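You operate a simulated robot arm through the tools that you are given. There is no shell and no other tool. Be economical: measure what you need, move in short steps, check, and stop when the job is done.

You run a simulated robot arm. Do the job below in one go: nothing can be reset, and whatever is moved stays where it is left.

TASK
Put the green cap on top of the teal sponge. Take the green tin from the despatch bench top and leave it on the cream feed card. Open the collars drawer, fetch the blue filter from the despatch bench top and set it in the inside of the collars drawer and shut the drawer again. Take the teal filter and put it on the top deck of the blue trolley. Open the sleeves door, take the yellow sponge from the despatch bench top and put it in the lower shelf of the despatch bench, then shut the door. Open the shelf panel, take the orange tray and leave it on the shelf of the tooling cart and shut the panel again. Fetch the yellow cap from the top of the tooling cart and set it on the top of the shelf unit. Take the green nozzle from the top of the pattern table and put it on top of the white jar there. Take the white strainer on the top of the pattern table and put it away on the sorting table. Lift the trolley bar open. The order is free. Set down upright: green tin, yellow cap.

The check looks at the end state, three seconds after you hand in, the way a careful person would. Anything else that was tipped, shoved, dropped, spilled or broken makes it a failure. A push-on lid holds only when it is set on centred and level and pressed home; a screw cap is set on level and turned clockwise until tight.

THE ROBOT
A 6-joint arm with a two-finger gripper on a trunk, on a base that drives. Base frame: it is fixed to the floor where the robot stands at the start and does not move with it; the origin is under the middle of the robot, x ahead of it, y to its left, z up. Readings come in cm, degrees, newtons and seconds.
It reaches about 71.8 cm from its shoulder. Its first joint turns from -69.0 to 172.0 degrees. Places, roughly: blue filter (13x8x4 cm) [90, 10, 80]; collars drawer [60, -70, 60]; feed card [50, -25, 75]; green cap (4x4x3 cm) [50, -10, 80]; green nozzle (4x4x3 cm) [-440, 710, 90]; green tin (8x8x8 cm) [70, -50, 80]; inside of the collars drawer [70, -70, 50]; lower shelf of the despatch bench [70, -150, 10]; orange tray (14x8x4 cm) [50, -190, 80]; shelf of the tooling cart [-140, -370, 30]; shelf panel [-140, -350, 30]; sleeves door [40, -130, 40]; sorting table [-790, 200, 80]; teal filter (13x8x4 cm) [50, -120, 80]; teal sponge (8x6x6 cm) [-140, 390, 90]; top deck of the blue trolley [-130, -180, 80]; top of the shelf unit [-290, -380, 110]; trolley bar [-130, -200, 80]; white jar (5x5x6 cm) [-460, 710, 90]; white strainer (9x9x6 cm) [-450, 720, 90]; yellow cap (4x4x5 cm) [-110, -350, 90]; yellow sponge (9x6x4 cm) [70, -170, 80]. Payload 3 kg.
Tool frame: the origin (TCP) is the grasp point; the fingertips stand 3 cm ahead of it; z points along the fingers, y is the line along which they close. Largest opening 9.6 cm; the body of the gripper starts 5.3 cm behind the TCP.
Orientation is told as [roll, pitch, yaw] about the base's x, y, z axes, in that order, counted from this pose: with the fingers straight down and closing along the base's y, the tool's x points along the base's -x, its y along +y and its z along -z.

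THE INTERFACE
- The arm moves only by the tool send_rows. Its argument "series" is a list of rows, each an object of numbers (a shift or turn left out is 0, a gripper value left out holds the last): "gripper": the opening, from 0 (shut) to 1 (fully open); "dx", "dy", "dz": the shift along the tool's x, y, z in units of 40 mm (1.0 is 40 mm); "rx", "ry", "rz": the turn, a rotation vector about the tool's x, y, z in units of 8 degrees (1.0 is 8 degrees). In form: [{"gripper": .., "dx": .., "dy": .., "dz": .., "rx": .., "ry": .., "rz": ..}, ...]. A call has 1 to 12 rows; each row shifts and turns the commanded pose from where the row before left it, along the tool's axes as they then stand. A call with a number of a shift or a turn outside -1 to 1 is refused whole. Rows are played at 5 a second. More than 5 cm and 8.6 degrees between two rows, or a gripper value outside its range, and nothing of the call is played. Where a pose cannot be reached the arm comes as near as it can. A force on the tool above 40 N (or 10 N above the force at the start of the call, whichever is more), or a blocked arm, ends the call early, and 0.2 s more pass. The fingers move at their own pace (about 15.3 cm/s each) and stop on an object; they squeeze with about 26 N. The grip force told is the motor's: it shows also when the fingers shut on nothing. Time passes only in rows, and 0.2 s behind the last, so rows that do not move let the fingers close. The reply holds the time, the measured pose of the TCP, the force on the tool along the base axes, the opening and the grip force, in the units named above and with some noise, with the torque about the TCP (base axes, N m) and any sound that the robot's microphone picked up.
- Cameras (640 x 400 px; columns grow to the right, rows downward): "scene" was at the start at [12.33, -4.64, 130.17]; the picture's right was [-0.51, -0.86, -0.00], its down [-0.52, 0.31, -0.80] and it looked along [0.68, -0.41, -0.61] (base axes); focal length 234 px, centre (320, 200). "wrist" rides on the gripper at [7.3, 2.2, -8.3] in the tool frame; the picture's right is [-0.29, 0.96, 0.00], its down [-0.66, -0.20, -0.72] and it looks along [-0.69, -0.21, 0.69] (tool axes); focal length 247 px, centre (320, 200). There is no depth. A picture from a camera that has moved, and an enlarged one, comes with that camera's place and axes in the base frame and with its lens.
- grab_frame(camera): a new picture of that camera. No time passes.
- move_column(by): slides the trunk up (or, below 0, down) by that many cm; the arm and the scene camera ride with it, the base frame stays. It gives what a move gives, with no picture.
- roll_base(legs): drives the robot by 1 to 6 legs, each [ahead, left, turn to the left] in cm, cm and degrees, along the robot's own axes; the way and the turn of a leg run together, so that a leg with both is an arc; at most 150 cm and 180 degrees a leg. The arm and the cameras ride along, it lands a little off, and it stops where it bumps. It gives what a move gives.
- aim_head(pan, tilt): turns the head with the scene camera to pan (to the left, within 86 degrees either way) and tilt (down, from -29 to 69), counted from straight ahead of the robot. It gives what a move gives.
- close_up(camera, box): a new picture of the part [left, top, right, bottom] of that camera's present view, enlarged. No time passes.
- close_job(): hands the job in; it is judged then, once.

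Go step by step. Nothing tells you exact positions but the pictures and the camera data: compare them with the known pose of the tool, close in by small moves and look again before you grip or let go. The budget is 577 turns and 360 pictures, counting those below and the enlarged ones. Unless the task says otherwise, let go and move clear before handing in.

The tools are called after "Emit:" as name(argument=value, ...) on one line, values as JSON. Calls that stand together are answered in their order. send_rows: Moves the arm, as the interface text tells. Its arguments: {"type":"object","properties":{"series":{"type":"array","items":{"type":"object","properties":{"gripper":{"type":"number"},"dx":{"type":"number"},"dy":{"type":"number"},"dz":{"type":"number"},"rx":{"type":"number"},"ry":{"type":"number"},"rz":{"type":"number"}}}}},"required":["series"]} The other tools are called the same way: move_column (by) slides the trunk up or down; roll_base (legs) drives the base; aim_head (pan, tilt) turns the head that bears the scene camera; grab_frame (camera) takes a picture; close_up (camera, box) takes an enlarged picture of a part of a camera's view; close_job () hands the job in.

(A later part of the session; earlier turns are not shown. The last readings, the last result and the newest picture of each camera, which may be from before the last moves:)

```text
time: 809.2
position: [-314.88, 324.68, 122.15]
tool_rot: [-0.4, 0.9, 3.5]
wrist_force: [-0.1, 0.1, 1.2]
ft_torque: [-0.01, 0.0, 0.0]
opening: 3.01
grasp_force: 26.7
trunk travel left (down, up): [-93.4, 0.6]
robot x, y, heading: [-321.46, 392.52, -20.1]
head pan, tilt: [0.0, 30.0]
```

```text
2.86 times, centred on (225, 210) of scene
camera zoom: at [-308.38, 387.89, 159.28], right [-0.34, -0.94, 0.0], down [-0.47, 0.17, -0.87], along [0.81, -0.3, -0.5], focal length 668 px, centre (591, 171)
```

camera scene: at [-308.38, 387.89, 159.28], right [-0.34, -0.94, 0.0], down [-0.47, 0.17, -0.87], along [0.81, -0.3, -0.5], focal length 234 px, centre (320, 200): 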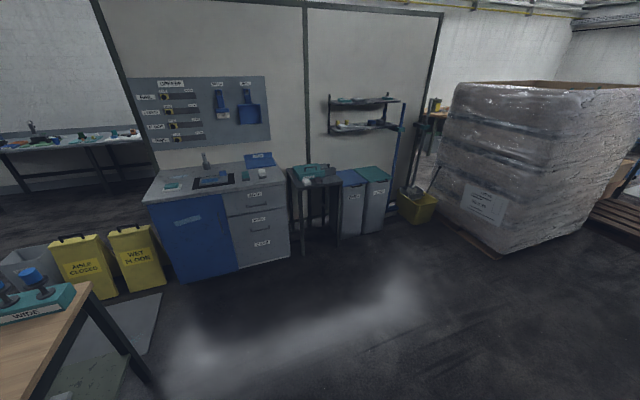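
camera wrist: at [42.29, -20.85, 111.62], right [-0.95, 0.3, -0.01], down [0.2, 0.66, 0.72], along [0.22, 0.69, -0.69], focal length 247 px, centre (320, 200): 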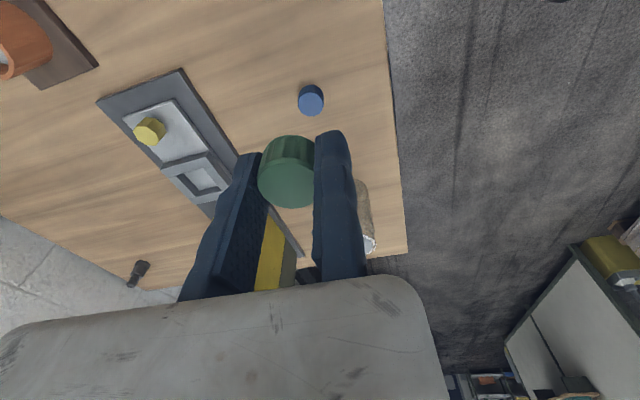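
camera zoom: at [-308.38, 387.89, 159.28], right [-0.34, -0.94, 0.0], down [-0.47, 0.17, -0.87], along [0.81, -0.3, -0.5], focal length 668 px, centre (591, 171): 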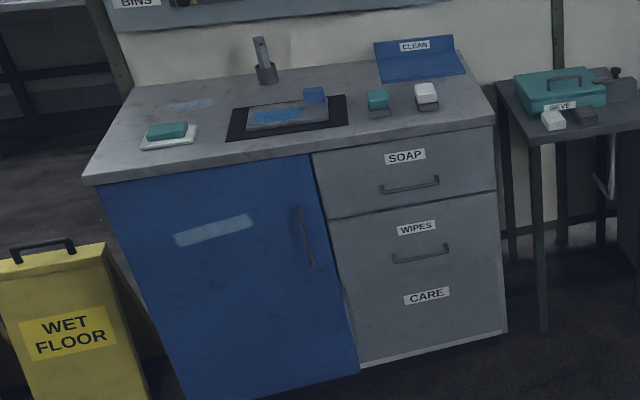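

The sponge is the two-layer teal block at about (−142, 385). I'll turn so the arm points east and approach.

Emit:
roll_base(legs=[[0, 0, 85]])

Emit:
roll_base(legs=[[30, -77, 0]])

Emit:
grab_frame(camera="wrist")

```text
time: 813.2
position: [-253.04, 394.58, 122.2]
tool_rot: [-0.3, 0.8, 89.5]
wrist_force: [-0.2, 0.4, -0.1]
ft_torque: [0.0, 0.01, -0.02]
opening: 2.99
grasp_force: 26.2
trunk travel left (down, up): [-93.4, 0.6]
robot x, y, heading: [-321.3, 392.86, 65.9]
head pan, tilt: [0.0, 30.0]
```

```text
time: 817.7
position: [-170.14, 388.79, 122.19]
tool_rot: [-0.3, 0.9, 89.3]
wrist_force: [0.6, -0.8, -0.3]
ft_torque: [-0.01, 0.04, 0.0]
opening: 3.0
grasp_force: 26.2
trunk travel left (down, up): [-93.4, 0.6]
robot x, y, heading: [-238.4, 387.32, 65.8]
head pan, tilt: [0.0, 30.0]
```

```text
95 pictures are left
camera wrist: at [-172.64, 381.55, 130.77], right [-0.95, 0.31, -0.01], down [0.21, 0.67, 0.71], along [0.23, 0.68, -0.7], focal length 247 px, centre (320, 200)
```

wrist: 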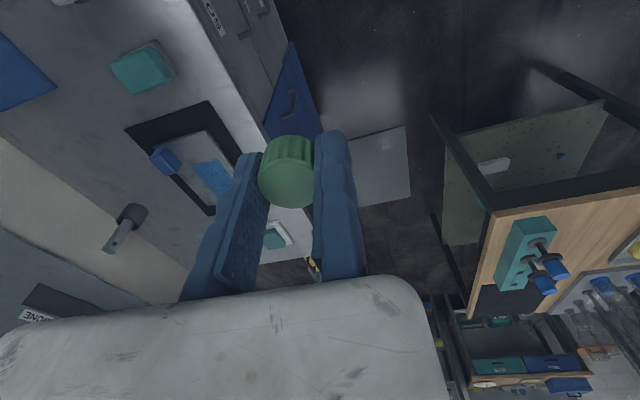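

Emit:
roll_base(legs=[[7.8, -25.4, 0]])

Emit:
move_column(by=-22)

Emit:
grab_frame(camera="wrist")

```text
time: 819.6
position: [-143.1, 385.09, 122.27]
tool_rot: [-0.4, 1.0, 89.1]
wrist_force: [0.8, 1.2, 0.1]
ft_torque: [-0.03, 0.0, -0.01]
opening: 2.99
grasp_force: 25.6
trunk travel left (down, up): [-93.4, 0.6]
robot x, y, heading: [-211.22, 383.67, 65.4]
head pan, tilt: [0.0, 30.0]
```

```text
time: 821.9
position: [-142.84, 384.99, 100.14]
tool_rot: [-0.3, 0.9, 89.1]
wrist_force: [0.3, 0.8, -0.6]
ft_torque: [0.03, 0.03, 0.04]
opening: 3.0
grasp_force: 25.9
trunk travel left (down, up): [-71.4, 22.6]
robot x, y, heading: [-211.17, 383.55, 65.6]
head pan, tilt: [0.0, 30.0]
```

```text
94 pictures are left
camera wrist: at [-145.31, 377.79, 108.74], right [-0.95, 0.31, -0.01], down [0.21, 0.67, 0.71], along [0.23, 0.68, -0.7], focal length 247 px, centre (320, 200)
```

wrist: 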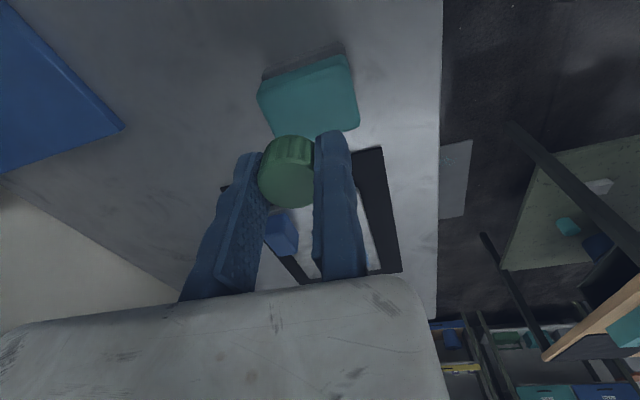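

Emit:
send_rows(series=[{"gripper": 0, "dx": -0.12, "dy": 0.16}, {}])

Emit:
move_column(by=-5)

Emit:
move_column(by=-1)

Emit:
grab_frame(camera="wrist")

```text
time: 822.5
position: [-143.46, 385.47, 100.01]
tool_rot: [-0.2, 0.9, 89.0]
wrist_force: [0.2, -0.3, -0.4]
ft_torque: [0.03, 0.0, 0.03]
opening: 3.03
grasp_force: 25.4
trunk travel left (down, up): [-71.4, 22.6]
robot x, y, heading: [-211.19, 383.94, 65.6]
head pan, tilt: [0.0, 30.0]
```

```text
time: 823.5
position: [-143.44, 385.49, 95.09]
tool_rot: [-0.2, 0.9, 89.1]
wrist_force: [0.5, 0.2, -0.1]
ft_torque: [-0.03, 0.06, 0.03]
opening: 2.98
grasp_force: 25.9
trunk travel left (down, up): [-66.4, 27.6]
robot x, y, heading: [-211.19, 383.94, 65.2]
head pan, tilt: [0.0, 30.0]
```

```text
time: 824.0
position: [-143.53, 385.65, 94.32]
tool_rot: [-0.5, 0.8, 89.2]
wrist_force: [3.9, 0.5, 11.0]
ft_torque: [0.11, -0.07, -0.04]
opening: 2.98
grasp_force: 26.1
trunk travel left (down, up): [-65.4, 28.6]
robot x, y, heading: [-211.2, 383.85, 65.5]
head pan, tilt: [0.0, 30.0]
```

```text
93 pictures are left
camera wrist: at [-145.99, 378.3, 102.82], right [-0.95, 0.31, -0.01], down [0.21, 0.67, 0.71], along [0.23, 0.68, -0.7], focal length 247 px, centre (320, 200)
```

wrist: 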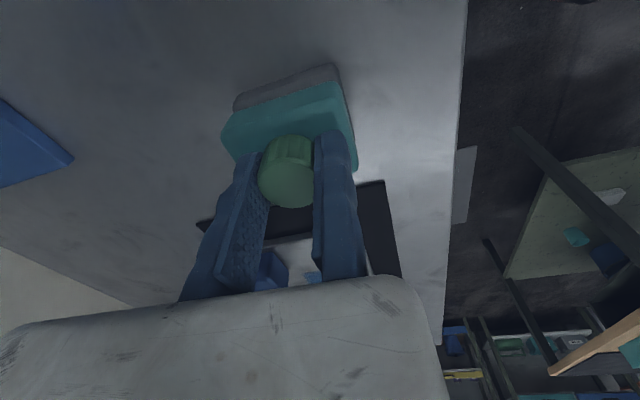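

The cap sits about 1.2 cm off-centre on the sponge. I'll lift slightly, shift, and set down again.

Emit:
move_column(by=1.5)

Emit:
send_rows(series=[{"gripper": 0, "dx": 0.29}, {}])

Emit:
grab_frame(camera="wrist")

```text
time: 824.7
position: [-143.43, 385.64, 95.49]
tool_rot: [-0.2, 0.9, 89.1]
wrist_force: [-0.6, 0.0, 0.2]
ft_torque: [-0.02, -0.01, -0.02]
opening: 3.0
grasp_force: 26.4
trunk travel left (down, up): [-66.9, 27.1]
robot x, y, heading: [-211.45, 383.85, 65.2]
head pan, tilt: [0.0, 30.0]
```

```text
time: 825.3
position: [-143.31, 385.44, 95.54]
tool_rot: [-0.3, 0.8, 89.1]
wrist_force: [-0.4, -0.1, 0.9]
ft_torque: [-0.03, -0.03, -0.02]
opening: 3.01
grasp_force: 25.9
out of reach, approached as far as the arm can: row 1
trunk travel left (down, up): [-66.9, 27.1]
robot x, y, heading: [-211.02, 384.11, 65.7]
head pan, tilt: [0.0, 30.0]
```

```text
92 pictures are left
camera wrist: at [-145.89, 378.3, 104.14], right [-0.95, 0.31, -0.01], down [0.21, 0.67, 0.71], along [0.23, 0.68, -0.7], focal length 247 px, centre (320, 200)
```

wrist: 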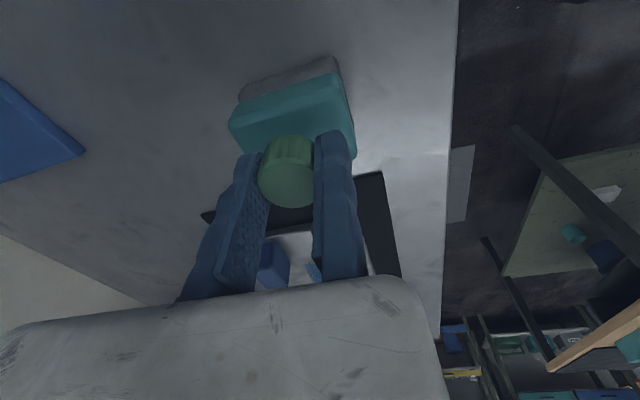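

Emit:
roll_base(legs=[[-1.2, -0.5, 0]])

Emit:
move_column(by=-1.5)

Emit:
grab_frame(camera="wrist")

```text
time: 826.0
position: [-143.45, 384.19, 95.63]
tool_rot: [-0.3, 1.0, 89.1]
wrist_force: [0.3, -0.6, 0.2]
ft_torque: [0.0, -0.01, -0.02]
opening: 3.01
grasp_force: 25.6
trunk travel left (down, up): [-66.9, 27.1]
robot x, y, heading: [-211.41, 382.61, 65.6]
head pan, tilt: [0.0, 30.0]
```

```text
time: 826.7
position: [-143.48, 384.27, 94.32]
tool_rot: [-0.5, 0.9, 89.1]
wrist_force: [2.3, 0.6, 11.0]
ft_torque: [0.1, -0.07, -0.01]
opening: 2.99
grasp_force: 25.6
trunk travel left (down, up): [-65.4, 28.6]
robot x, y, heading: [-211.4, 382.52, 65.4]
head pan, tilt: [0.0, 30.0]
```

```text
91 pictures are left
camera wrist: at [-146.04, 377.02, 102.82], right [-0.95, 0.31, -0.01], down [0.21, 0.67, 0.71], along [0.23, 0.68, -0.7], focal length 247 px, centre (320, 200)
```

wrist: 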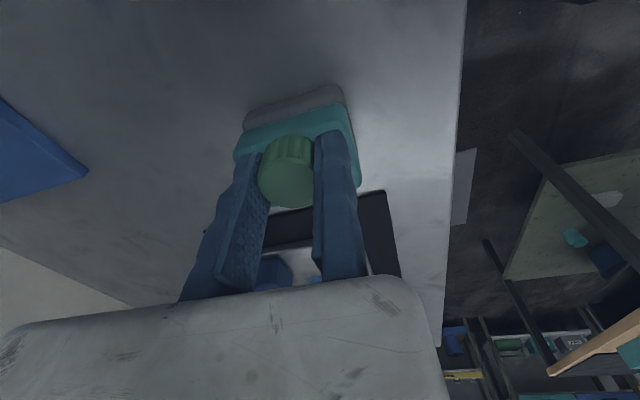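

Centred now. I'll release and check.

Emit:
send_rows(series=[{"gripper": 0.5}, {"gripper": 0.5}, {}])

Emit:
move_column(by=8)

Emit:
grab_frame(camera="wrist")

```text
time: 827.5
position: [-143.65, 384.23, 94.27]
tool_rot: [-0.4, 0.9, 89.1]
wrist_force: [4.0, 0.7, 14.0]
ft_torque: [0.15, -0.14, -0.06]
opening: 4.79
grasp_force: 0.0
trunk travel left (down, up): [-65.4, 28.6]
robot x, y, heading: [-211.3, 382.54, 65.3]
head pan, tilt: [0.0, 30.0]
```

```text
time: 828.6
position: [-143.42, 384.22, 102.04]
tool_rot: [-0.3, 0.9, 89.1]
wrist_force: [-0.1, 0.9, -0.2]
ft_torque: [-0.01, 0.02, 0.0]
opening: 4.79
grasp_force: 0.1
trunk travel left (down, up): [-73.4, 20.6]
robot x, y, heading: [-211.38, 382.7, 65.5]
head pan, tilt: [0.0, 30.0]
```

```text
90 pictures are left
camera wrist: at [-145.92, 377.01, 110.64], right [-0.95, 0.31, -0.01], down [0.21, 0.67, 0.71], along [0.23, 0.68, -0.7], focal length 247 px, centre (320, 200)
```

wrist: 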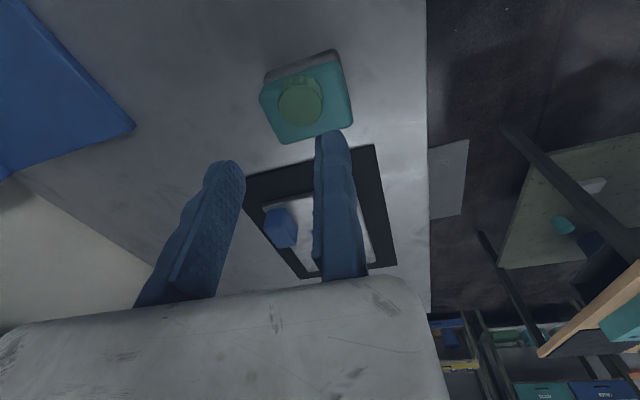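

The green cap is centred on the sponge. Next is the pattern table; I'll retrace the aisle north.

Emit:
move_column(by=20)

Emit:
roll_base(legs=[[-45.6, 100.1, 0]])

Emit:
roll_base(legs=[[0, 0, 90]])

Emit:
roll_base(legs=[[44.8, -98.3, 0], [42, -92, 0]])

Emit:
aim_head(pan=-30, tilt=25)

Emit:
grab_frame(camera="scene")

```text
time: 830.8
position: [-143.36, 384.24, 121.99]
tool_rot: [-0.3, 1.0, 89.1]
wrist_force: [0.3, 1.1, -0.3]
ft_torque: [0.0, 0.0, -0.01]
opening: 4.8
grasp_force: 0.0
trunk travel left (down, up): [-93.4, 0.6]
robot x, y, heading: [-211.43, 382.69, 65.3]
head pan, tilt: [0.0, 30.0]
```

```text
time: 836.4
position: [-251.99, 384.28, 121.92]
tool_rot: [-0.2, 0.9, 90.5]
wrist_force: [0.4, -0.4, 0.7]
ft_torque: [0.02, -0.01, -0.01]
opening: 4.82
grasp_force: 0.1
trunk travel left (down, up): [-93.4, 0.6]
robot x, y, heading: [-319.66, 381.03, 66.9]
head pan, tilt: [0.0, 30.0]
```

```text
time: 840.6
position: [-322.38, 448.85, 121.91]
tool_rot: [-0.3, 1.0, 179.7]
wrist_force: [0.1, -0.1, -1.0]
ft_torque: [-0.03, 0.0, 0.01]
opening: 4.8
grasp_force: 0.2
trunk travel left (down, up): [-93.4, 0.6]
robot x, y, heading: [-320.08, 380.87, 156.2]
head pan, tilt: [0.0, 30.0]
```

```text
time: 851.0
position: [-325.87, 659.36, 122.12]
tool_rot: [-0.3, 0.9, -178.9]
wrist_force: [-0.5, 0.6, 0.0]
ft_torque: [0.0, -0.01, 0.0]
opening: 4.84
grasp_force: 0.0
trunk travel left (down, up): [-93.4, 0.6]
robot x, y, heading: [-321.74, 591.59, 157.8]
head pan, tilt: [0.0, 30.0]
```

```text
time: 852.0
position: [-325.79, 659.42, 122.03]
tool_rot: [-0.3, 0.9, -178.8]
wrist_force: [0.2, 0.1, 0.0]
ft_torque: [-0.04, -0.02, -0.02]
opening: 4.78
grasp_force: 0.0
trunk travel left (down, up): [-93.4, 0.6]
robot x, y, heading: [-321.43, 591.68, 157.7]
head pan, tilt: [-30.0, 25.0]
```

```text
89 pictures are left
camera scene: at [-332.0, 600.74, 160.07], right [0.79, 0.61, 0.0], down [0.26, -0.33, -0.91], along [-0.55, 0.72, -0.42], focal length 234 px, centre (320, 200)
```

scene: 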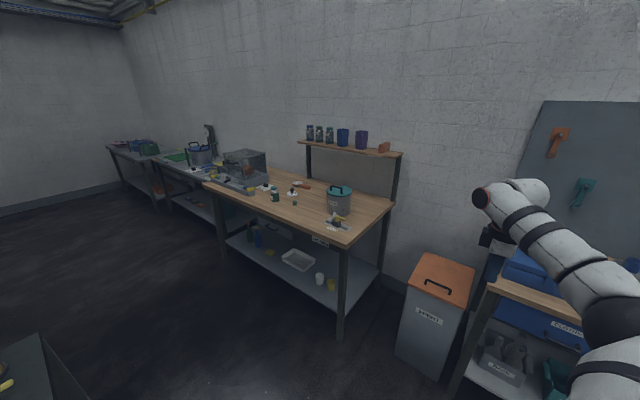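

Emit:
close_up(camera="scene", box=[170, 110, 410, 250])

```text
2.67 times, centred on (290, 180) of scene
camera zoom: at [-332.0, 600.74, 160.07], right [0.79, 0.61, 0.0], down [0.26, -0.33, -0.91], along [-0.55, 0.72, -0.42], focal length 624 px, centre (400, 253)
```

zoom: 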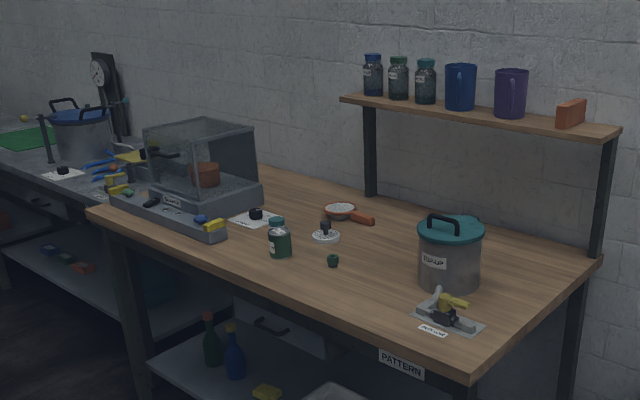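

The table shows the nozzle (−438, 708), the jar (−454, 705) and the strainer (−451, 719). I'll go closer for a detailed look.

Emit:
roll_base(legs=[[124, 10, 0]])

Emit:
aim_head(pan=-75, tilt=45)

Emit:
close_up(camera="scene", box=[180, 60, 460, 260])

Emit:
grab_frame(camera="wrist")

```text
time: 858.4
position: [-446.62, 698.3, 122.05]
tool_rot: [-0.2, 0.8, -178.7]
wrist_force: [-1.1, -0.9, 0.3]
ft_torque: [-0.01, 0.01, 0.0]
opening: 4.79
grasp_force: 0.1
trunk travel left (down, up): [-93.4, 0.6]
robot x, y, heading: [-442.29, 630.38, 157.7]
head pan, tilt: [-30.0, 25.0]
```

```text
time: 859.5
position: [-446.49, 698.25, 122.16]
tool_rot: [-0.3, 0.9, -178.7]
wrist_force: [1.1, -1.1, -0.1]
ft_torque: [-0.03, -0.02, -0.03]
opening: 4.82
grasp_force: 0.1
trunk travel left (down, up): [-93.4, 0.6]
robot x, y, heading: [-442.13, 630.4, 157.6]
head pan, tilt: [-75.0, 45.0]
```

```text
2.00 times, centred on (320, 160) of scene
camera zoom: at [-446.04, 640.32, 157.02], right [0.99, -0.13, 0.0], down [-0.09, -0.7, -0.71], along [0.09, 0.7, -0.71], focal length 468 px, centre (320, 280)
```

zoom: 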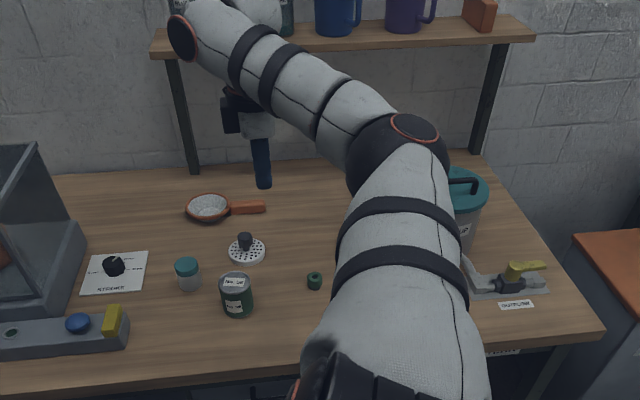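

```text
86 pictures are left
camera wrist: at [-439.46, 696.1, 130.66], right [-0.27, -0.96, -0.01], down [-0.68, 0.18, 0.71], along [-0.68, 0.2, -0.7], focal length 247 px, centre (320, 200)
```

wrist: 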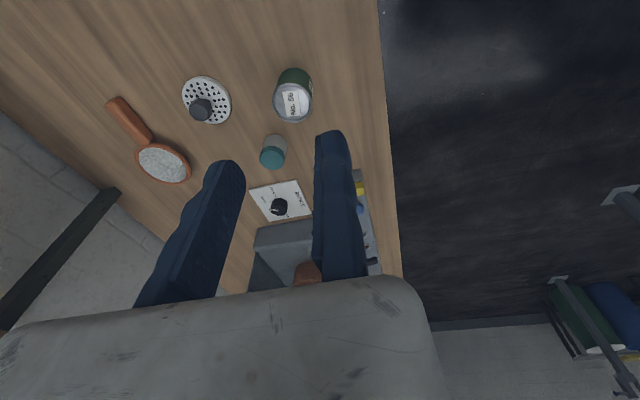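

Emit:
close_up(camera="scene", box=[220, 160, 350, 230])

Emit:
close_up(camera="wrist", box=[160, 50, 330, 180])

```text
4.92 times, centred on (285, 195) of scene
camera zoom: at [-446.04, 640.32, 157.02], right [0.99, -0.13, 0.0], down [-0.09, -0.7, -0.71], along [0.09, 0.7, -0.71], focal length 1151 px, centre (492, 225)
```

zoom: 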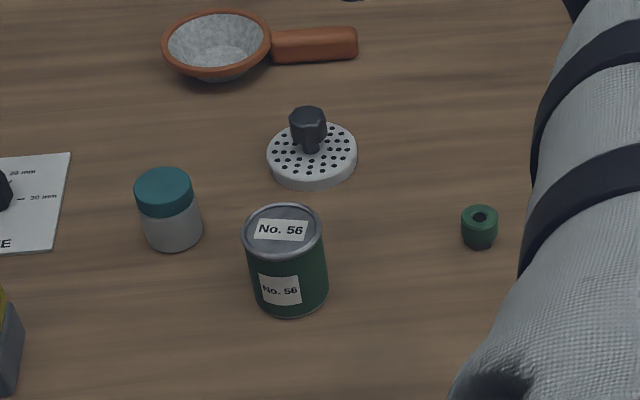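

```text
3.08 times, centred on (245, 115) of wrist
camera zoom: at [-439.46, 696.1, 130.66], right [-0.27, -0.96, -0.01], down [-0.68, 0.18, 0.71], along [-0.68, 0.2, -0.7], focal length 760 px, centre (551, 462)
```

zoom: 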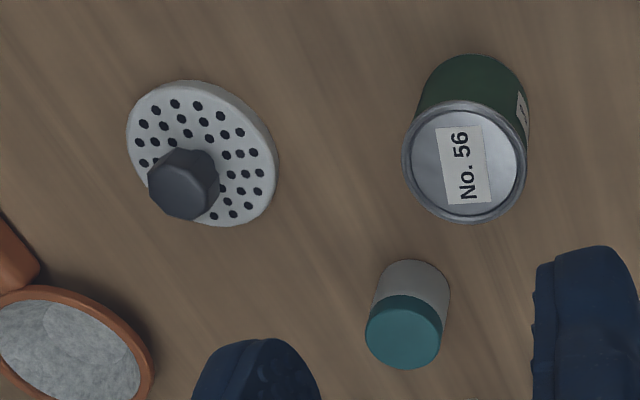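

The jar is the white one with a teal lid at (−464, 713); the strainer is the perforated disc with a black knob. I'll pick the nozzle first.

Emit:
roll_base(legs=[[-4.4, -11.7, 0]])

Emit:
move_column(by=-22)

Emit:
grab_frame(camera="wrist")

```text
time: 860.7
position: [-438.45, 707.05, 122.15]
tool_rot: [-0.2, 1.0, -178.7]
wrist_force: [-0.7, 0.7, -0.2]
ft_torque: [0.02, 0.01, 0.03]
opening: 4.79
grasp_force: 0.1
trunk travel left (down, up): [-93.4, 0.6]
robot x, y, heading: [-433.72, 639.46, 157.5]
head pan, tilt: [-75.0, 45.0]
```

```text
time: 863.1
position: [-438.25, 707.19, 100.13]
tool_rot: [-0.3, 0.9, -178.7]
wrist_force: [-0.3, 0.0, 1.3]
ft_torque: [0.01, 0.02, 0.0]
opening: 4.82
grasp_force: 0.2
trunk travel left (down, up): [-71.4, 22.6]
robot x, y, heading: [-433.53, 639.49, 157.8]
head pan, tilt: [-75.0, 45.0]
```

```text
83 pictures are left
camera wrist: at [-431.08, 704.98, 108.66], right [-0.27, -0.96, -0.01], down [-0.68, 0.18, 0.71], along [-0.68, 0.2, -0.7], focal length 247 px, centre (320, 200)
```

wrist: 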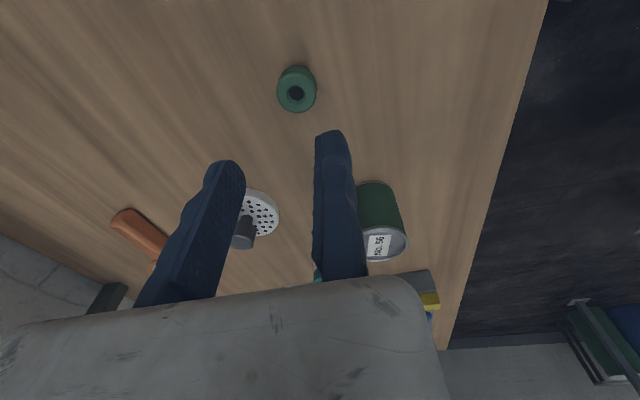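

Emit:
move_column(by=-9.5)

Emit:
grab_frame(camera="wrist")

```text
time: 864.4
position: [-438.27, 707.1, 90.63]
tool_rot: [-0.3, 0.9, -178.7]
wrist_force: [-0.9, -0.6, 0.2]
ft_torque: [-0.01, -0.01, -0.01]
opening: 4.79
grasp_force: 0.1
trunk travel left (down, up): [-61.9, 32.1]
robot x, y, heading: [-433.49, 639.21, 157.5]
head pan, tilt: [-75.0, 45.0]
```

```text
82 pictures are left
camera wrist: at [-431.08, 704.97, 99.17], right [-0.27, -0.96, -0.01], down [-0.68, 0.18, 0.71], along [-0.68, 0.2, -0.7], focal length 247 px, centre (320, 200)
```

wrist: 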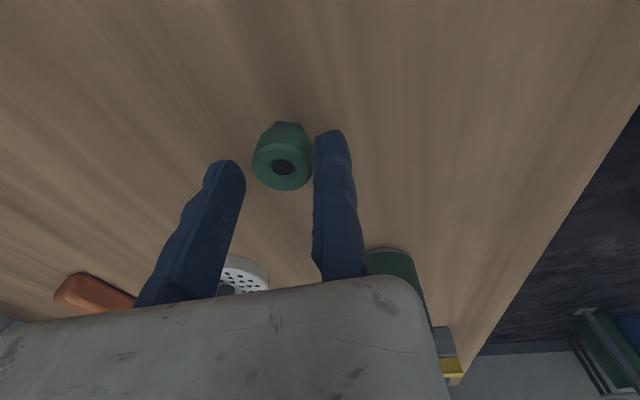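

Emit:
move_column(by=-1.5)

Emit:
send_rows(series=[{"gripper": 0}, {"gripper": 0}, {"gripper": 0}])

Emit:
move_column(by=14)

Emit:
grab_frame(camera="wrist")

```text
time: 865.0
position: [-438.21, 707.11, 89.13]
tool_rot: [-0.3, 0.9, -178.7]
wrist_force: [-0.7, -0.7, -0.6]
ft_torque: [0.01, 0.01, 0.0]
opening: 4.79
grasp_force: 0.1
trunk travel left (down, up): [-60.4, 33.6]
robot x, y, heading: [-434.17, 639.06, 157.6]
head pan, tilt: [-75.0, 45.0]
```

```text
time: 865.8
position: [-438.22, 707.13, 89.13]
tool_rot: [-0.3, 0.9, -178.7]
wrist_force: [0.6, 0.7, 0.2]
ft_torque: [-0.02, -0.03, -0.04]
opening: 2.94
grasp_force: 25.4
trunk travel left (down, up): [-60.4, 33.6]
robot x, y, heading: [-434.24, 639.47, 157.5]
head pan, tilt: [-75.0, 45.0]
```

```text
time: 867.5
position: [-438.26, 707.24, 103.0]
tool_rot: [-0.3, 0.9, -178.7]
wrist_force: [0.5, -0.5, 0.1]
ft_torque: [-0.02, 0.01, 0.03]
opening: 2.94
grasp_force: 25.8
trunk travel left (down, up): [-74.4, 19.6]
robot x, y, heading: [-434.03, 639.59, 157.5]
head pan, tilt: [-75.0, 45.0]
```

```text
81 pictures are left
camera wrist: at [-431.08, 705.01, 111.64], right [-0.27, -0.96, -0.01], down [-0.68, 0.18, 0.71], along [-0.68, 0.2, -0.7], focal length 247 px, centre (320, 200)
```

wrist: 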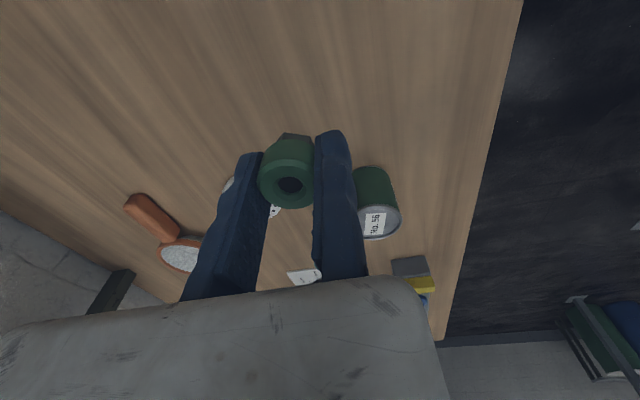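

Emit:
roll_base(legs=[[25.8, 5.5, 0]])

Emit:
grab_frame(camera="wrist")

Emit:
close_up(camera="scene", box=[180, 60, 400, 220])

```text
time: 869.4
position: [-464.19, 711.99, 103.12]
tool_rot: [-0.3, 0.9, -179.0]
wrist_force: [0.0, 0.0, -0.2]
ft_torque: [-0.02, 0.0, 0.04]
opening: 2.94
grasp_force: 26.0
trunk travel left (down, up): [-74.4, 19.6]
robot x, y, heading: [-460.4, 644.19, 157.0]
head pan, tilt: [-75.0, 45.0]
```

```text
80 pictures are left
camera wrist: at [-457.1, 709.78, 111.66], right [-0.28, -0.96, -0.01], down [-0.68, 0.19, 0.71], along [-0.68, 0.2, -0.7], focal length 247 px, centre (320, 200)
```

wrist: 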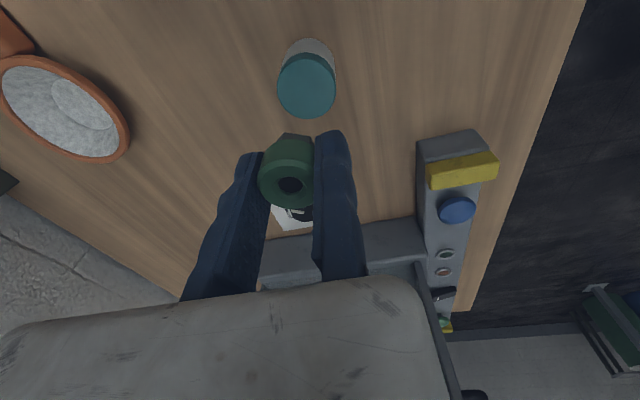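

```text
2.50 times, centred on (290, 140) of scene
camera zoom: at [-463.87, 654.02, 138.01], right [0.99, -0.13, 0.0], down [-0.09, -0.7, -0.71], along [0.09, 0.7, -0.71], focal length 584 px, centre (395, 350)
```

zoom: 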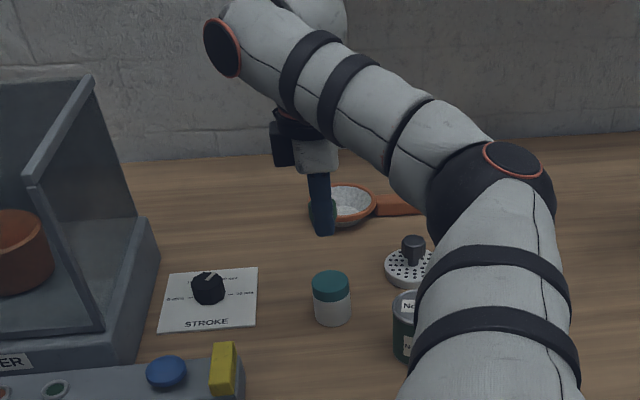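

Emit:
send_rows(series=[{"gripper": 0, "dx": 0.09, "dy": 0.11}, {}])

Emit:
move_column(by=-5.5)

Emit:
grab_frame(camera="wrist")

```text
time: 870.0
position: [-464.29, 711.98, 103.09]
tool_rot: [-0.2, 1.0, -178.8]
wrist_force: [0.2, 0.4, -0.9]
ft_torque: [0.03, -0.02, 0.02]
opening: 2.93
grasp_force: 26.5
out of reach, approached as far as the arm can: row 1
trunk travel left (down, up): [-74.4, 19.6]
robot x, y, heading: [-460.33, 644.1, 157.4]
head pan, tilt: [-75.0, 45.0]
```

```text
time: 870.9
position: [-464.18, 711.78, 97.64]
tool_rot: [-0.2, 0.9, -178.9]
wrist_force: [-0.1, 1.3, 0.0]
ft_torque: [0.0, -0.03, 0.0]
opening: 2.92
grasp_force: 26.4
trunk travel left (down, up): [-68.9, 25.1]
robot x, y, heading: [-460.36, 644.28, 157.4]
head pan, tilt: [-75.0, 45.0]
```

```text
78 pictures are left
camera wrist: at [-457.11, 709.76, 106.16], right [-0.28, -0.96, -0.01], down [-0.68, 0.19, 0.71], along [-0.68, 0.2, -0.7], focal length 247 px, centre (320, 200)
```

wrist: 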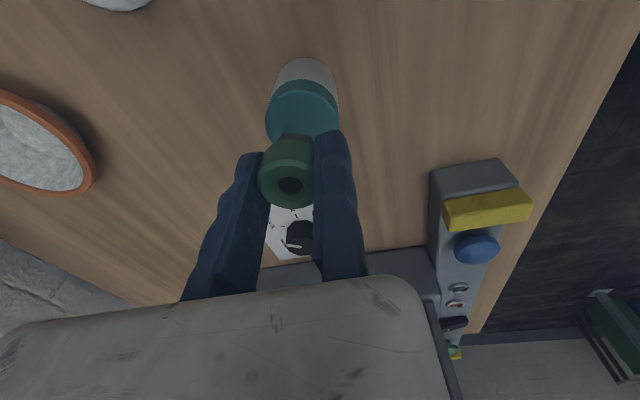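

Emit:
move_column(by=-2.8)

Emit:
grab_frame(camera="wrist")

Emit:
close_up(camera="scene", box=[260, 100, 340, 200])

```text
time: 871.6
position: [-464.29, 711.76, 94.99]
tool_rot: [-0.5, 1.1, -178.9]
wrist_force: [-0.3, -1.1, 13.1]
ft_torque: [0.1, 0.01, 0.04]
opening: 2.92
grasp_force: 25.8
trunk travel left (down, up): [-66.1, 27.9]
robot x, y, heading: [-460.48, 644.16, 157.4]
head pan, tilt: [-75.0, 45.0]
```

```text
77 pictures are left
camera wrist: at [-457.09, 709.53, 103.61], right [-0.28, -0.96, -0.01], down [-0.68, 0.18, 0.71], along [-0.68, 0.21, -0.7], focal length 247 px, centre (320, 200)
```

wrist: 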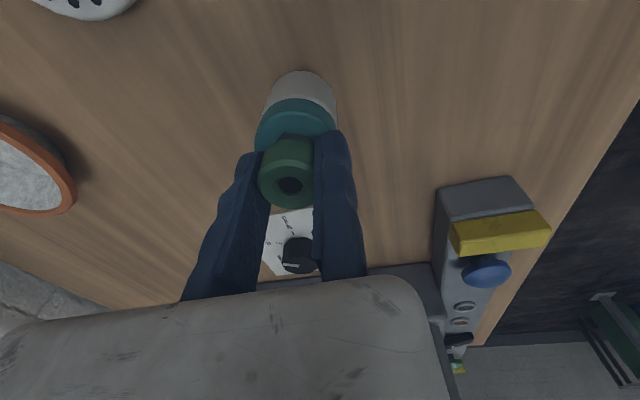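

```text
4.00 times, centred on (300, 150) of scene
camera zoom: at [-463.87, 653.71, 129.76], right [0.99, -0.13, 0.0], down [-0.09, -0.7, -0.71], along [0.09, 0.7, -0.71], focal length 935 px, centre (400, 400)
```

zoom: 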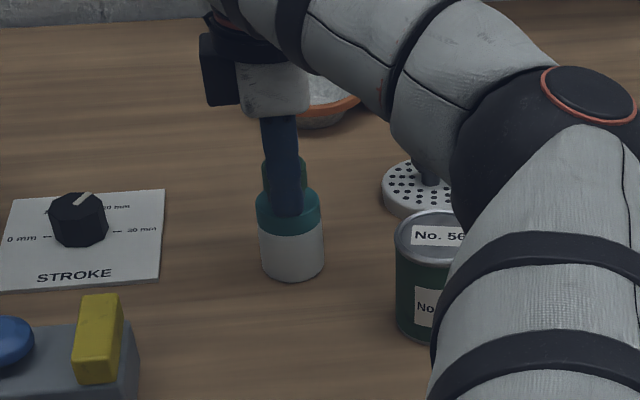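

Emit:
close_up(camera="wrist", box=[230, 60, 370, 220])

```text
2.50 times, centred on (300, 140) of wrist
camera zoom: at [-457.09, 709.53, 103.61], right [-0.28, -0.96, -0.01], down [-0.68, 0.18, 0.71], along [-0.68, 0.21, -0.7], focal length 617 px, centre (370, 350)
```

zoom: 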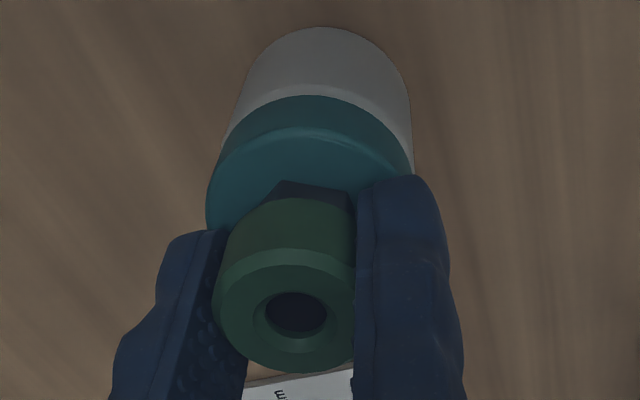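

The nozzle is centred on the jar's lid to within about 3 mm. I'll release.

Emit:
move_column(by=0.3)

Emit:
send_rows(series=[{"gripper": 0.45}, {"gripper": 0.45}, {}])

Emit:
move_column(by=10)

Emit:
grab_frame(camera="wrist")

```text
time: 872.2
position: [-464.31, 711.88, 95.12]
tool_rot: [-0.2, 0.9, -178.8]
wrist_force: [0.1, -1.2, 2.4]
ft_torque: [-0.01, 0.02, 0.01]
opening: 2.92
grasp_force: 26.2
trunk travel left (down, up): [-66.4, 27.6]
robot x, y, heading: [-460.09, 644.0, 157.1]
head pan, tilt: [-75.0, 45.0]
```

```text
time: 873.0
position: [-464.13, 712.05, 95.02]
tool_rot: [-0.3, 0.9, -178.9]
wrist_force: [-0.4, -0.6, -0.6]
ft_torque: [-0.02, -0.03, 0.0]
opening: 4.3
grasp_force: 0.0
trunk travel left (down, up): [-66.4, 27.6]
robot x, y, heading: [-460.29, 644.07, 157.2]
head pan, tilt: [-75.0, 45.0]
```

```text
time: 874.3
position: [-464.28, 711.97, 105.1]
tool_rot: [-0.2, 1.0, -179.0]
wrist_force: [0.2, -0.2, -0.1]
ft_torque: [-0.02, 0.02, 0.02]
opening: 4.33
grasp_force: 0.0
trunk travel left (down, up): [-76.4, 17.6]
robot x, y, heading: [-460.24, 644.16, 157.6]
head pan, tilt: [-75.0, 45.0]
```

```text
74 pictures are left
camera wrist: at [-457.11, 709.79, 113.64], right [-0.28, -0.96, -0.01], down [-0.68, 0.19, 0.71], along [-0.68, 0.2, -0.7], focal length 247 px, centre (320, 200)
```

wrist: 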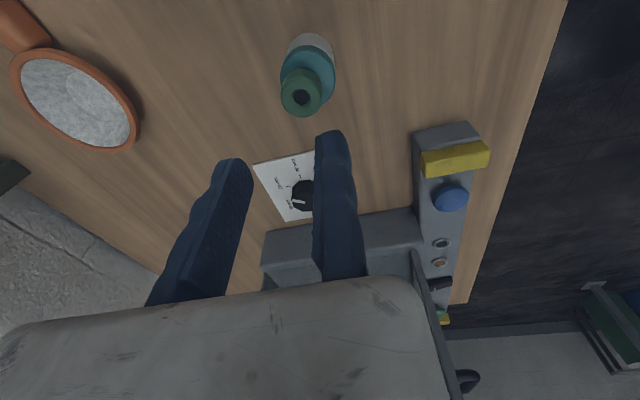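

The nozzle stands on the jar. Now the strainer, which I'll take by its knob.

Emit:
send_rows(series=[{"gripper": 0.6}, {}])

Emit:
roll_base(legs=[[-9, -10.9, 0]])

Emit:
move_column(by=-5)

Emit:
grab_frame(camera="wrist")

```text
time: 874.9
position: [-464.28, 711.98, 105.06]
tool_rot: [-0.3, 0.9, -178.9]
wrist_force: [0.5, 0.5, 0.2]
ft_torque: [-0.01, 0.01, -0.01]
opening: 5.75
grasp_force: 0.0
trunk travel left (down, up): [-76.4, 17.6]
robot x, y, heading: [-460.08, 644.13, 157.6]
head pan, tilt: [-75.0, 45.0]
```

```text
time: 876.2
position: [-452.2, 718.42, 105.0]
tool_rot: [-0.3, 1.0, -178.8]
wrist_force: [0.6, -1.0, 0.1]
ft_torque: [-0.01, -0.02, 0.02]
opening: 5.78
grasp_force: 0.0
trunk travel left (down, up): [-76.4, 17.6]
robot x, y, heading: [-447.92, 650.57, 157.3]
head pan, tilt: [-75.0, 45.0]
```

```text
time: 877.1
position: [-452.18, 718.45, 100.09]
tool_rot: [-0.3, 0.9, -178.8]
wrist_force: [-0.6, 0.0, 0.3]
ft_torque: [0.05, 0.01, -0.01]
opening: 5.77
grasp_force: 0.1
trunk travel left (down, up): [-71.4, 22.6]
robot x, y, heading: [-448.26, 650.94, 157.5]
head pan, tilt: [-75.0, 45.0]
```

```text
73 pictures are left
camera wrist: at [-444.99, 716.24, 108.68], right [-0.27, -0.96, -0.01], down [-0.68, 0.19, 0.71], along [-0.68, 0.2, -0.7], focal length 247 px, centre (320, 200)
```

wrist: 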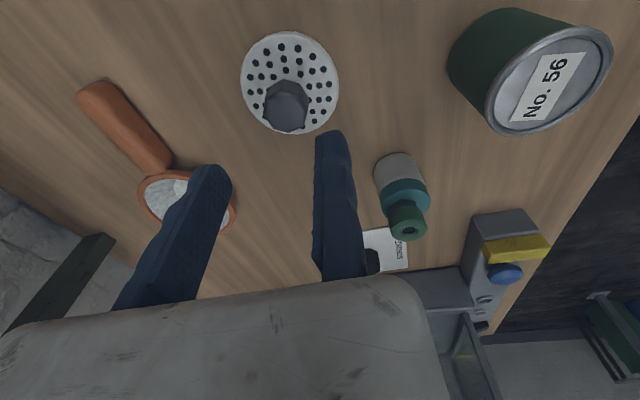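

Emit:
move_column(by=-8.7)

Emit:
send_rows(series=[{"gripper": 0}, {"gripper": 0}, {"gripper": 0}])

Emit:
move_column(by=12)

Emit:
grab_frame(camera="wrist")

```text
time: 878.4
position: [-452.06, 718.41, 91.27]
tool_rot: [-0.3, 0.9, -178.8]
wrist_force: [-0.4, 0.4, -0.3]
ft_torque: [0.03, 0.0, -0.02]
opening: 5.77
grasp_force: 0.1
trunk travel left (down, up): [-62.7, 31.3]
robot x, y, heading: [-448.39, 650.73, 157.6]
head pan, tilt: [-75.0, 45.0]
```

```text
time: 879.1
position: [-452.18, 718.43, 91.39]
tool_rot: [-0.3, 0.9, -178.8]
wrist_force: [-1.2, 1.2, 3.9]
ft_torque: [-0.02, 0.08, -0.04]
opening: 3.26
grasp_force: 26.4
trunk travel left (down, up): [-62.7, 31.3]
robot x, y, heading: [-448.22, 650.9, 157.3]
head pan, tilt: [-75.0, 45.0]
```

```text
time: 880.6
position: [-452.22, 718.44, 103.41]
tool_rot: [-0.2, 0.9, -178.9]
wrist_force: [-1.0, -0.8, -1.6]
ft_torque: [-0.02, -0.02, 0.0]
opening: 3.26
grasp_force: 26.7
trunk travel left (down, up): [-74.7, 19.3]
robot x, y, heading: [-448.17, 650.65, 157.2]
head pan, tilt: [-75.0, 45.0]
```

```text
72 pictures are left
camera wrist: at [-444.97, 716.31, 111.93], right [-0.27, -0.96, -0.01], down [-0.68, 0.19, 0.71], along [-0.68, 0.2, -0.7], focal length 247 px, centre (320, 200)
```

wrist: 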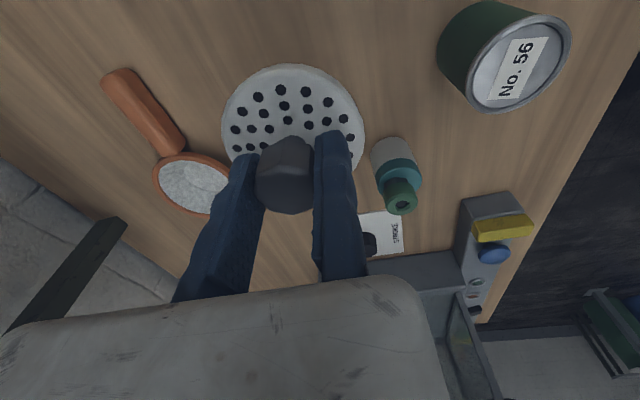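

The strainer is held. I'll lift, back off and look toward the sorting table.

Emit:
move_column(by=19)

Emit:
roll_base(legs=[[-17.4, 41.5, 0]])

Emit:
aim_head(pan=60, tilt=15)

Emit:
grab_frame(camera="scene")

```text
time: 882.7
position: [-452.13, 718.48, 122.33]
tool_rot: [-0.2, 0.9, -178.9]
wrist_force: [0.4, 0.3, -1.4]
ft_torque: [-0.02, 0.0, 0.01]
opening: 3.28
grasp_force: 26.0
trunk travel left (down, up): [-93.7, 0.3]
robot x, y, heading: [-447.79, 650.69, 157.4]
head pan, tilt: [-75.0, 45.0]
```

```text
time: 885.4
position: [-451.64, 675.86, 122.55]
tool_rot: [-0.4, 1.0, -179.0]
wrist_force: [-0.5, -1.0, -1.1]
ft_torque: [0.03, 0.0, 0.0]
opening: 3.23
grasp_force: 25.7
trunk travel left (down, up): [-93.7, 0.3]
robot x, y, heading: [-447.76, 608.35, 157.4]
head pan, tilt: [-75.0, 45.0]
stopped in leg 1: the robot was blocked; the commanded pose is now the measured one
```

```text
time: 887.6
position: [-451.68, 676.29, 122.51]
tool_rot: [-0.2, 1.0, -179.0]
wrist_force: [0.2, -0.7, -1.4]
ft_torque: [-0.04, 0.04, 0.01]
opening: 3.26
grasp_force: 26.3
trunk travel left (down, up): [-93.7, 0.3]
robot x, y, heading: [-447.65, 608.14, 157.2]
head pan, tilt: [60.0, 15.0]
```

```text
71 pictures are left
camera scene: at [-459.81, 604.57, 162.0], right [-0.61, 0.79, 0.0], down [0.21, 0.16, -0.97], along [-0.77, -0.59, -0.26], focal length 234 px, centre (320, 200)
```

scene: 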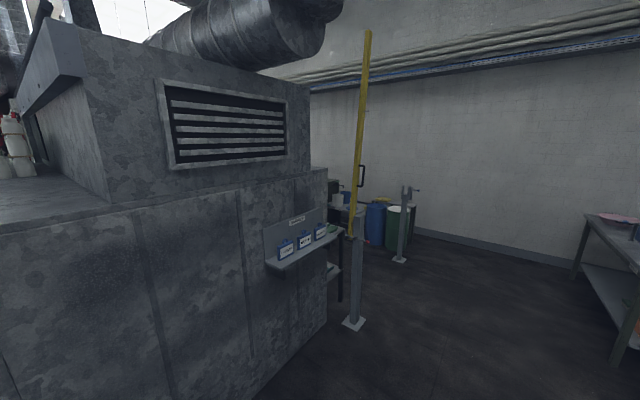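

The base touched the machine behind me. There's an open barrier gate to the southwest, with posts near (−622, 522) and (−755, 518). I'll point the arm west and go along the aisle, then south through the gate.

Emit:
roll_base(legs=[[2.3, -5.5, 0]])

Emit:
roll_base(legs=[[0, 0, 88]])

Emit:
roll_base(legs=[[48, -110, 0], [48, -110, 0]])

Emit:
aim_head(pan=20, tilt=15)

Emit:
grab_frame(camera="scene")

```text
time: 888.5
position: [-451.72, 681.44, 122.77]
tool_rot: [-0.6, 1.1, -178.9]
wrist_force: [1.0, 0.1, -0.6]
ft_torque: [-0.01, 0.0, -0.02]
opening: 3.25
grasp_force: 25.7
trunk travel left (down, up): [-93.7, 0.3]
robot x, y, heading: [-447.97, 614.18, 157.4]
head pan, tilt: [60.0, 15.0]
```

```text
time: 892.7
position: [-515.67, 610.76, 122.25]
tool_rot: [-0.1, 1.0, -89.2]
wrist_force: [0.1, 0.1, -2.1]
ft_torque: [0.0, 0.0, 0.01]
opening: 3.26
grasp_force: 25.9
trunk travel left (down, up): [-93.7, 0.3]
robot x, y, heading: [-447.74, 614.33, -112.9]
head pan, tilt: [60.0, 15.0]
```

```text
time: 904.4
position: [-754.2, 613.86, 122.39]
tool_rot: [-0.3, 1.0, -91.6]
wrist_force: [-0.1, -0.1, -1.4]
ft_torque: [0.01, -0.02, -0.01]
opening: 3.27
grasp_force: 26.4
trunk travel left (down, up): [-93.7, 0.3]
robot x, y, heading: [-685.93, 614.69, -114.9]
head pan, tilt: [60.0, 15.0]
```

```text
time: 905.5
position: [-754.07, 613.93, 122.26]
tool_rot: [-0.2, 1.0, -91.6]
wrist_force: [-0.2, 0.4, -0.8]
ft_torque: [0.0, -0.01, -0.01]
opening: 3.25
grasp_force: 26.0
trunk travel left (down, up): [-93.7, 0.3]
robot x, y, heading: [-686.2, 614.36, -114.9]
head pan, tilt: [20.0, 15.0]
```

```text
70 pictures are left
camera scene: at [-689.39, 600.7, 162.0], right [-1.0, 0.09, 0.0], down [0.02, 0.26, -0.97], along [-0.09, -0.96, -0.26], focal length 234 px, centre (320, 200)
```

scene: 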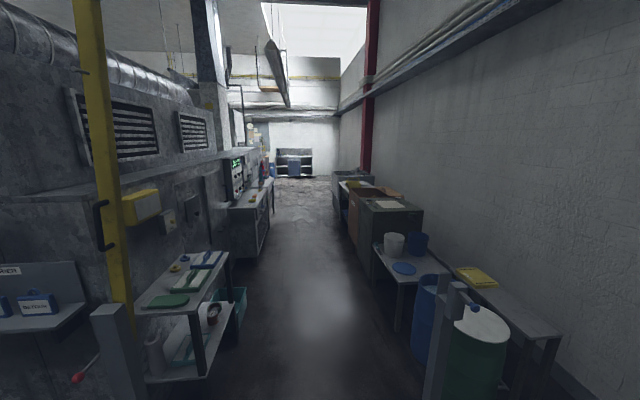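

The sorting table is visible down the aisle on the right, near (−790, 190). I'll point the arm south and drive down the middle.

Emit:
roll_base(legs=[[0, 0, 90]])

Emit:
roll_base(legs=[[37.7, -88.3, 0]])

Emit:
aim_head(pan=-70, tilt=30)

Emit:
grab_frame(camera="scene")

```text
time: 909.7
position: [-687.39, 546.76, 122.3]
tool_rot: [-0.1, 1.1, -3.3]
wrist_force: [0.1, 0.1, -1.9]
ft_torque: [0.06, 0.01, 0.01]
opening: 3.28
grasp_force: 26.1
trunk travel left (down, up): [-93.7, 0.3]
robot x, y, heading: [-685.93, 614.72, -27.0]
head pan, tilt: [20.0, 15.0]
```

```text
time: 914.6
position: [-689.34, 452.92, 122.36]
tool_rot: [-0.3, 1.0, -1.9]
wrist_force: [0.6, 0.0, -1.5]
ft_torque: [0.02, 0.01, 0.01]
opening: 3.26
grasp_force: 25.5
trunk travel left (down, up): [-93.7, 0.3]
robot x, y, heading: [-689.76, 520.64, -25.5]
head pan, tilt: [20.0, 15.0]
```

```text
time: 916.2
position: [-689.45, 452.93, 122.32]
tool_rot: [-0.3, 1.0, -2.0]
wrist_force: [-0.5, 0.6, -0.6]
ft_torque: [0.02, 0.02, 0.02]
opening: 3.24
grasp_force: 26.0
trunk travel left (down, up): [-93.7, 0.3]
robot x, y, heading: [-689.98, 520.91, -25.4]
head pan, tilt: [-70.0, 30.0]
```

```text
69 pictures are left
camera scene: at [-686.41, 509.38, 159.57], right [-1.0, 0.1, 0.0], down [0.05, 0.5, -0.87], along [-0.08, -0.86, -0.5], focal length 234 px, centre (320, 200)
```

scene: 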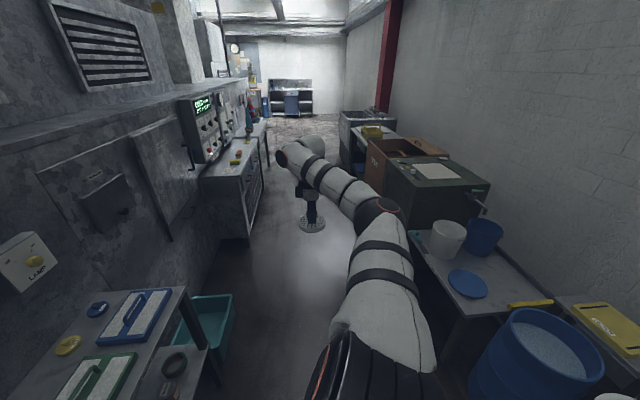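

Emit:
roll_base(legs=[[38.5, -88, 0], [38.5, -88, 0]])

Emit:
aim_head(pan=-86, tilt=30)

Emit:
grab_frame(camera="scene")

```text
time: 925.9
position: [-696.48, 260.91, 122.35]
tool_rot: [-0.2, 1.0, -1.8]
wrist_force: [-0.3, 1.1, -0.9]
ft_torque: [0.01, 0.03, 0.03]
opening: 3.28
grasp_force: 25.9
trunk travel left (down, up): [-93.7, 0.3]
robot x, y, heading: [-696.88, 328.96, -25.4]
head pan, tilt: [-70.0, 30.0]
```

```text
time: 926.6
position: [-696.57, 260.9, 122.38]
tool_rot: [-0.3, 1.0, -1.7]
wrist_force: [-0.2, 0.5, -1.7]
ft_torque: [0.04, 0.01, 0.0]
opening: 3.26
grasp_force: 25.5
trunk travel left (down, up): [-93.7, 0.3]
robot x, y, heading: [-696.68, 328.8, -25.4]
head pan, tilt: [-85.9, 30.0]
```

```text
68 pictures are left
camera scene: at [-695.95, 318.01, 159.57], right [-0.93, 0.36, 0.0], down [0.18, 0.47, -0.87], along [-0.32, -0.81, -0.5], focal length 234 px, centre (320, 200)
```

scene: 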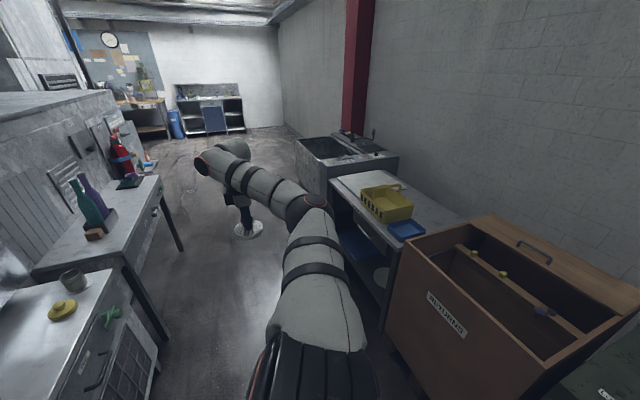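

Emit:
close_up(camera="scene", box=[290, 110, 490, 320])

```text
1.90 times, centred on (390, 215) of scene
camera zoom: at [-695.95, 318.01, 159.57], right [-0.93, 0.36, 0.0], down [0.18, 0.47, -0.87], along [-0.32, -0.81, -0.5], focal length 445 px, centre (187, 171)
```

zoom: 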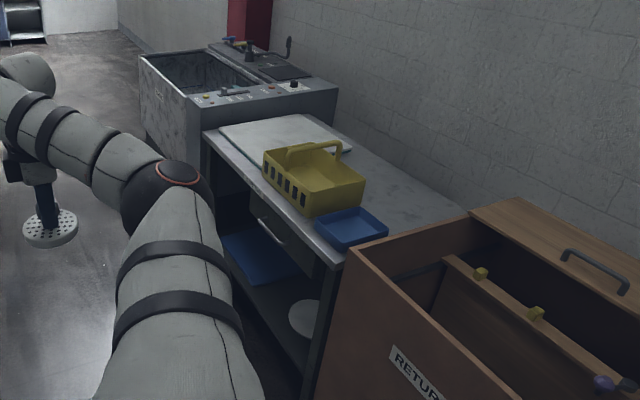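

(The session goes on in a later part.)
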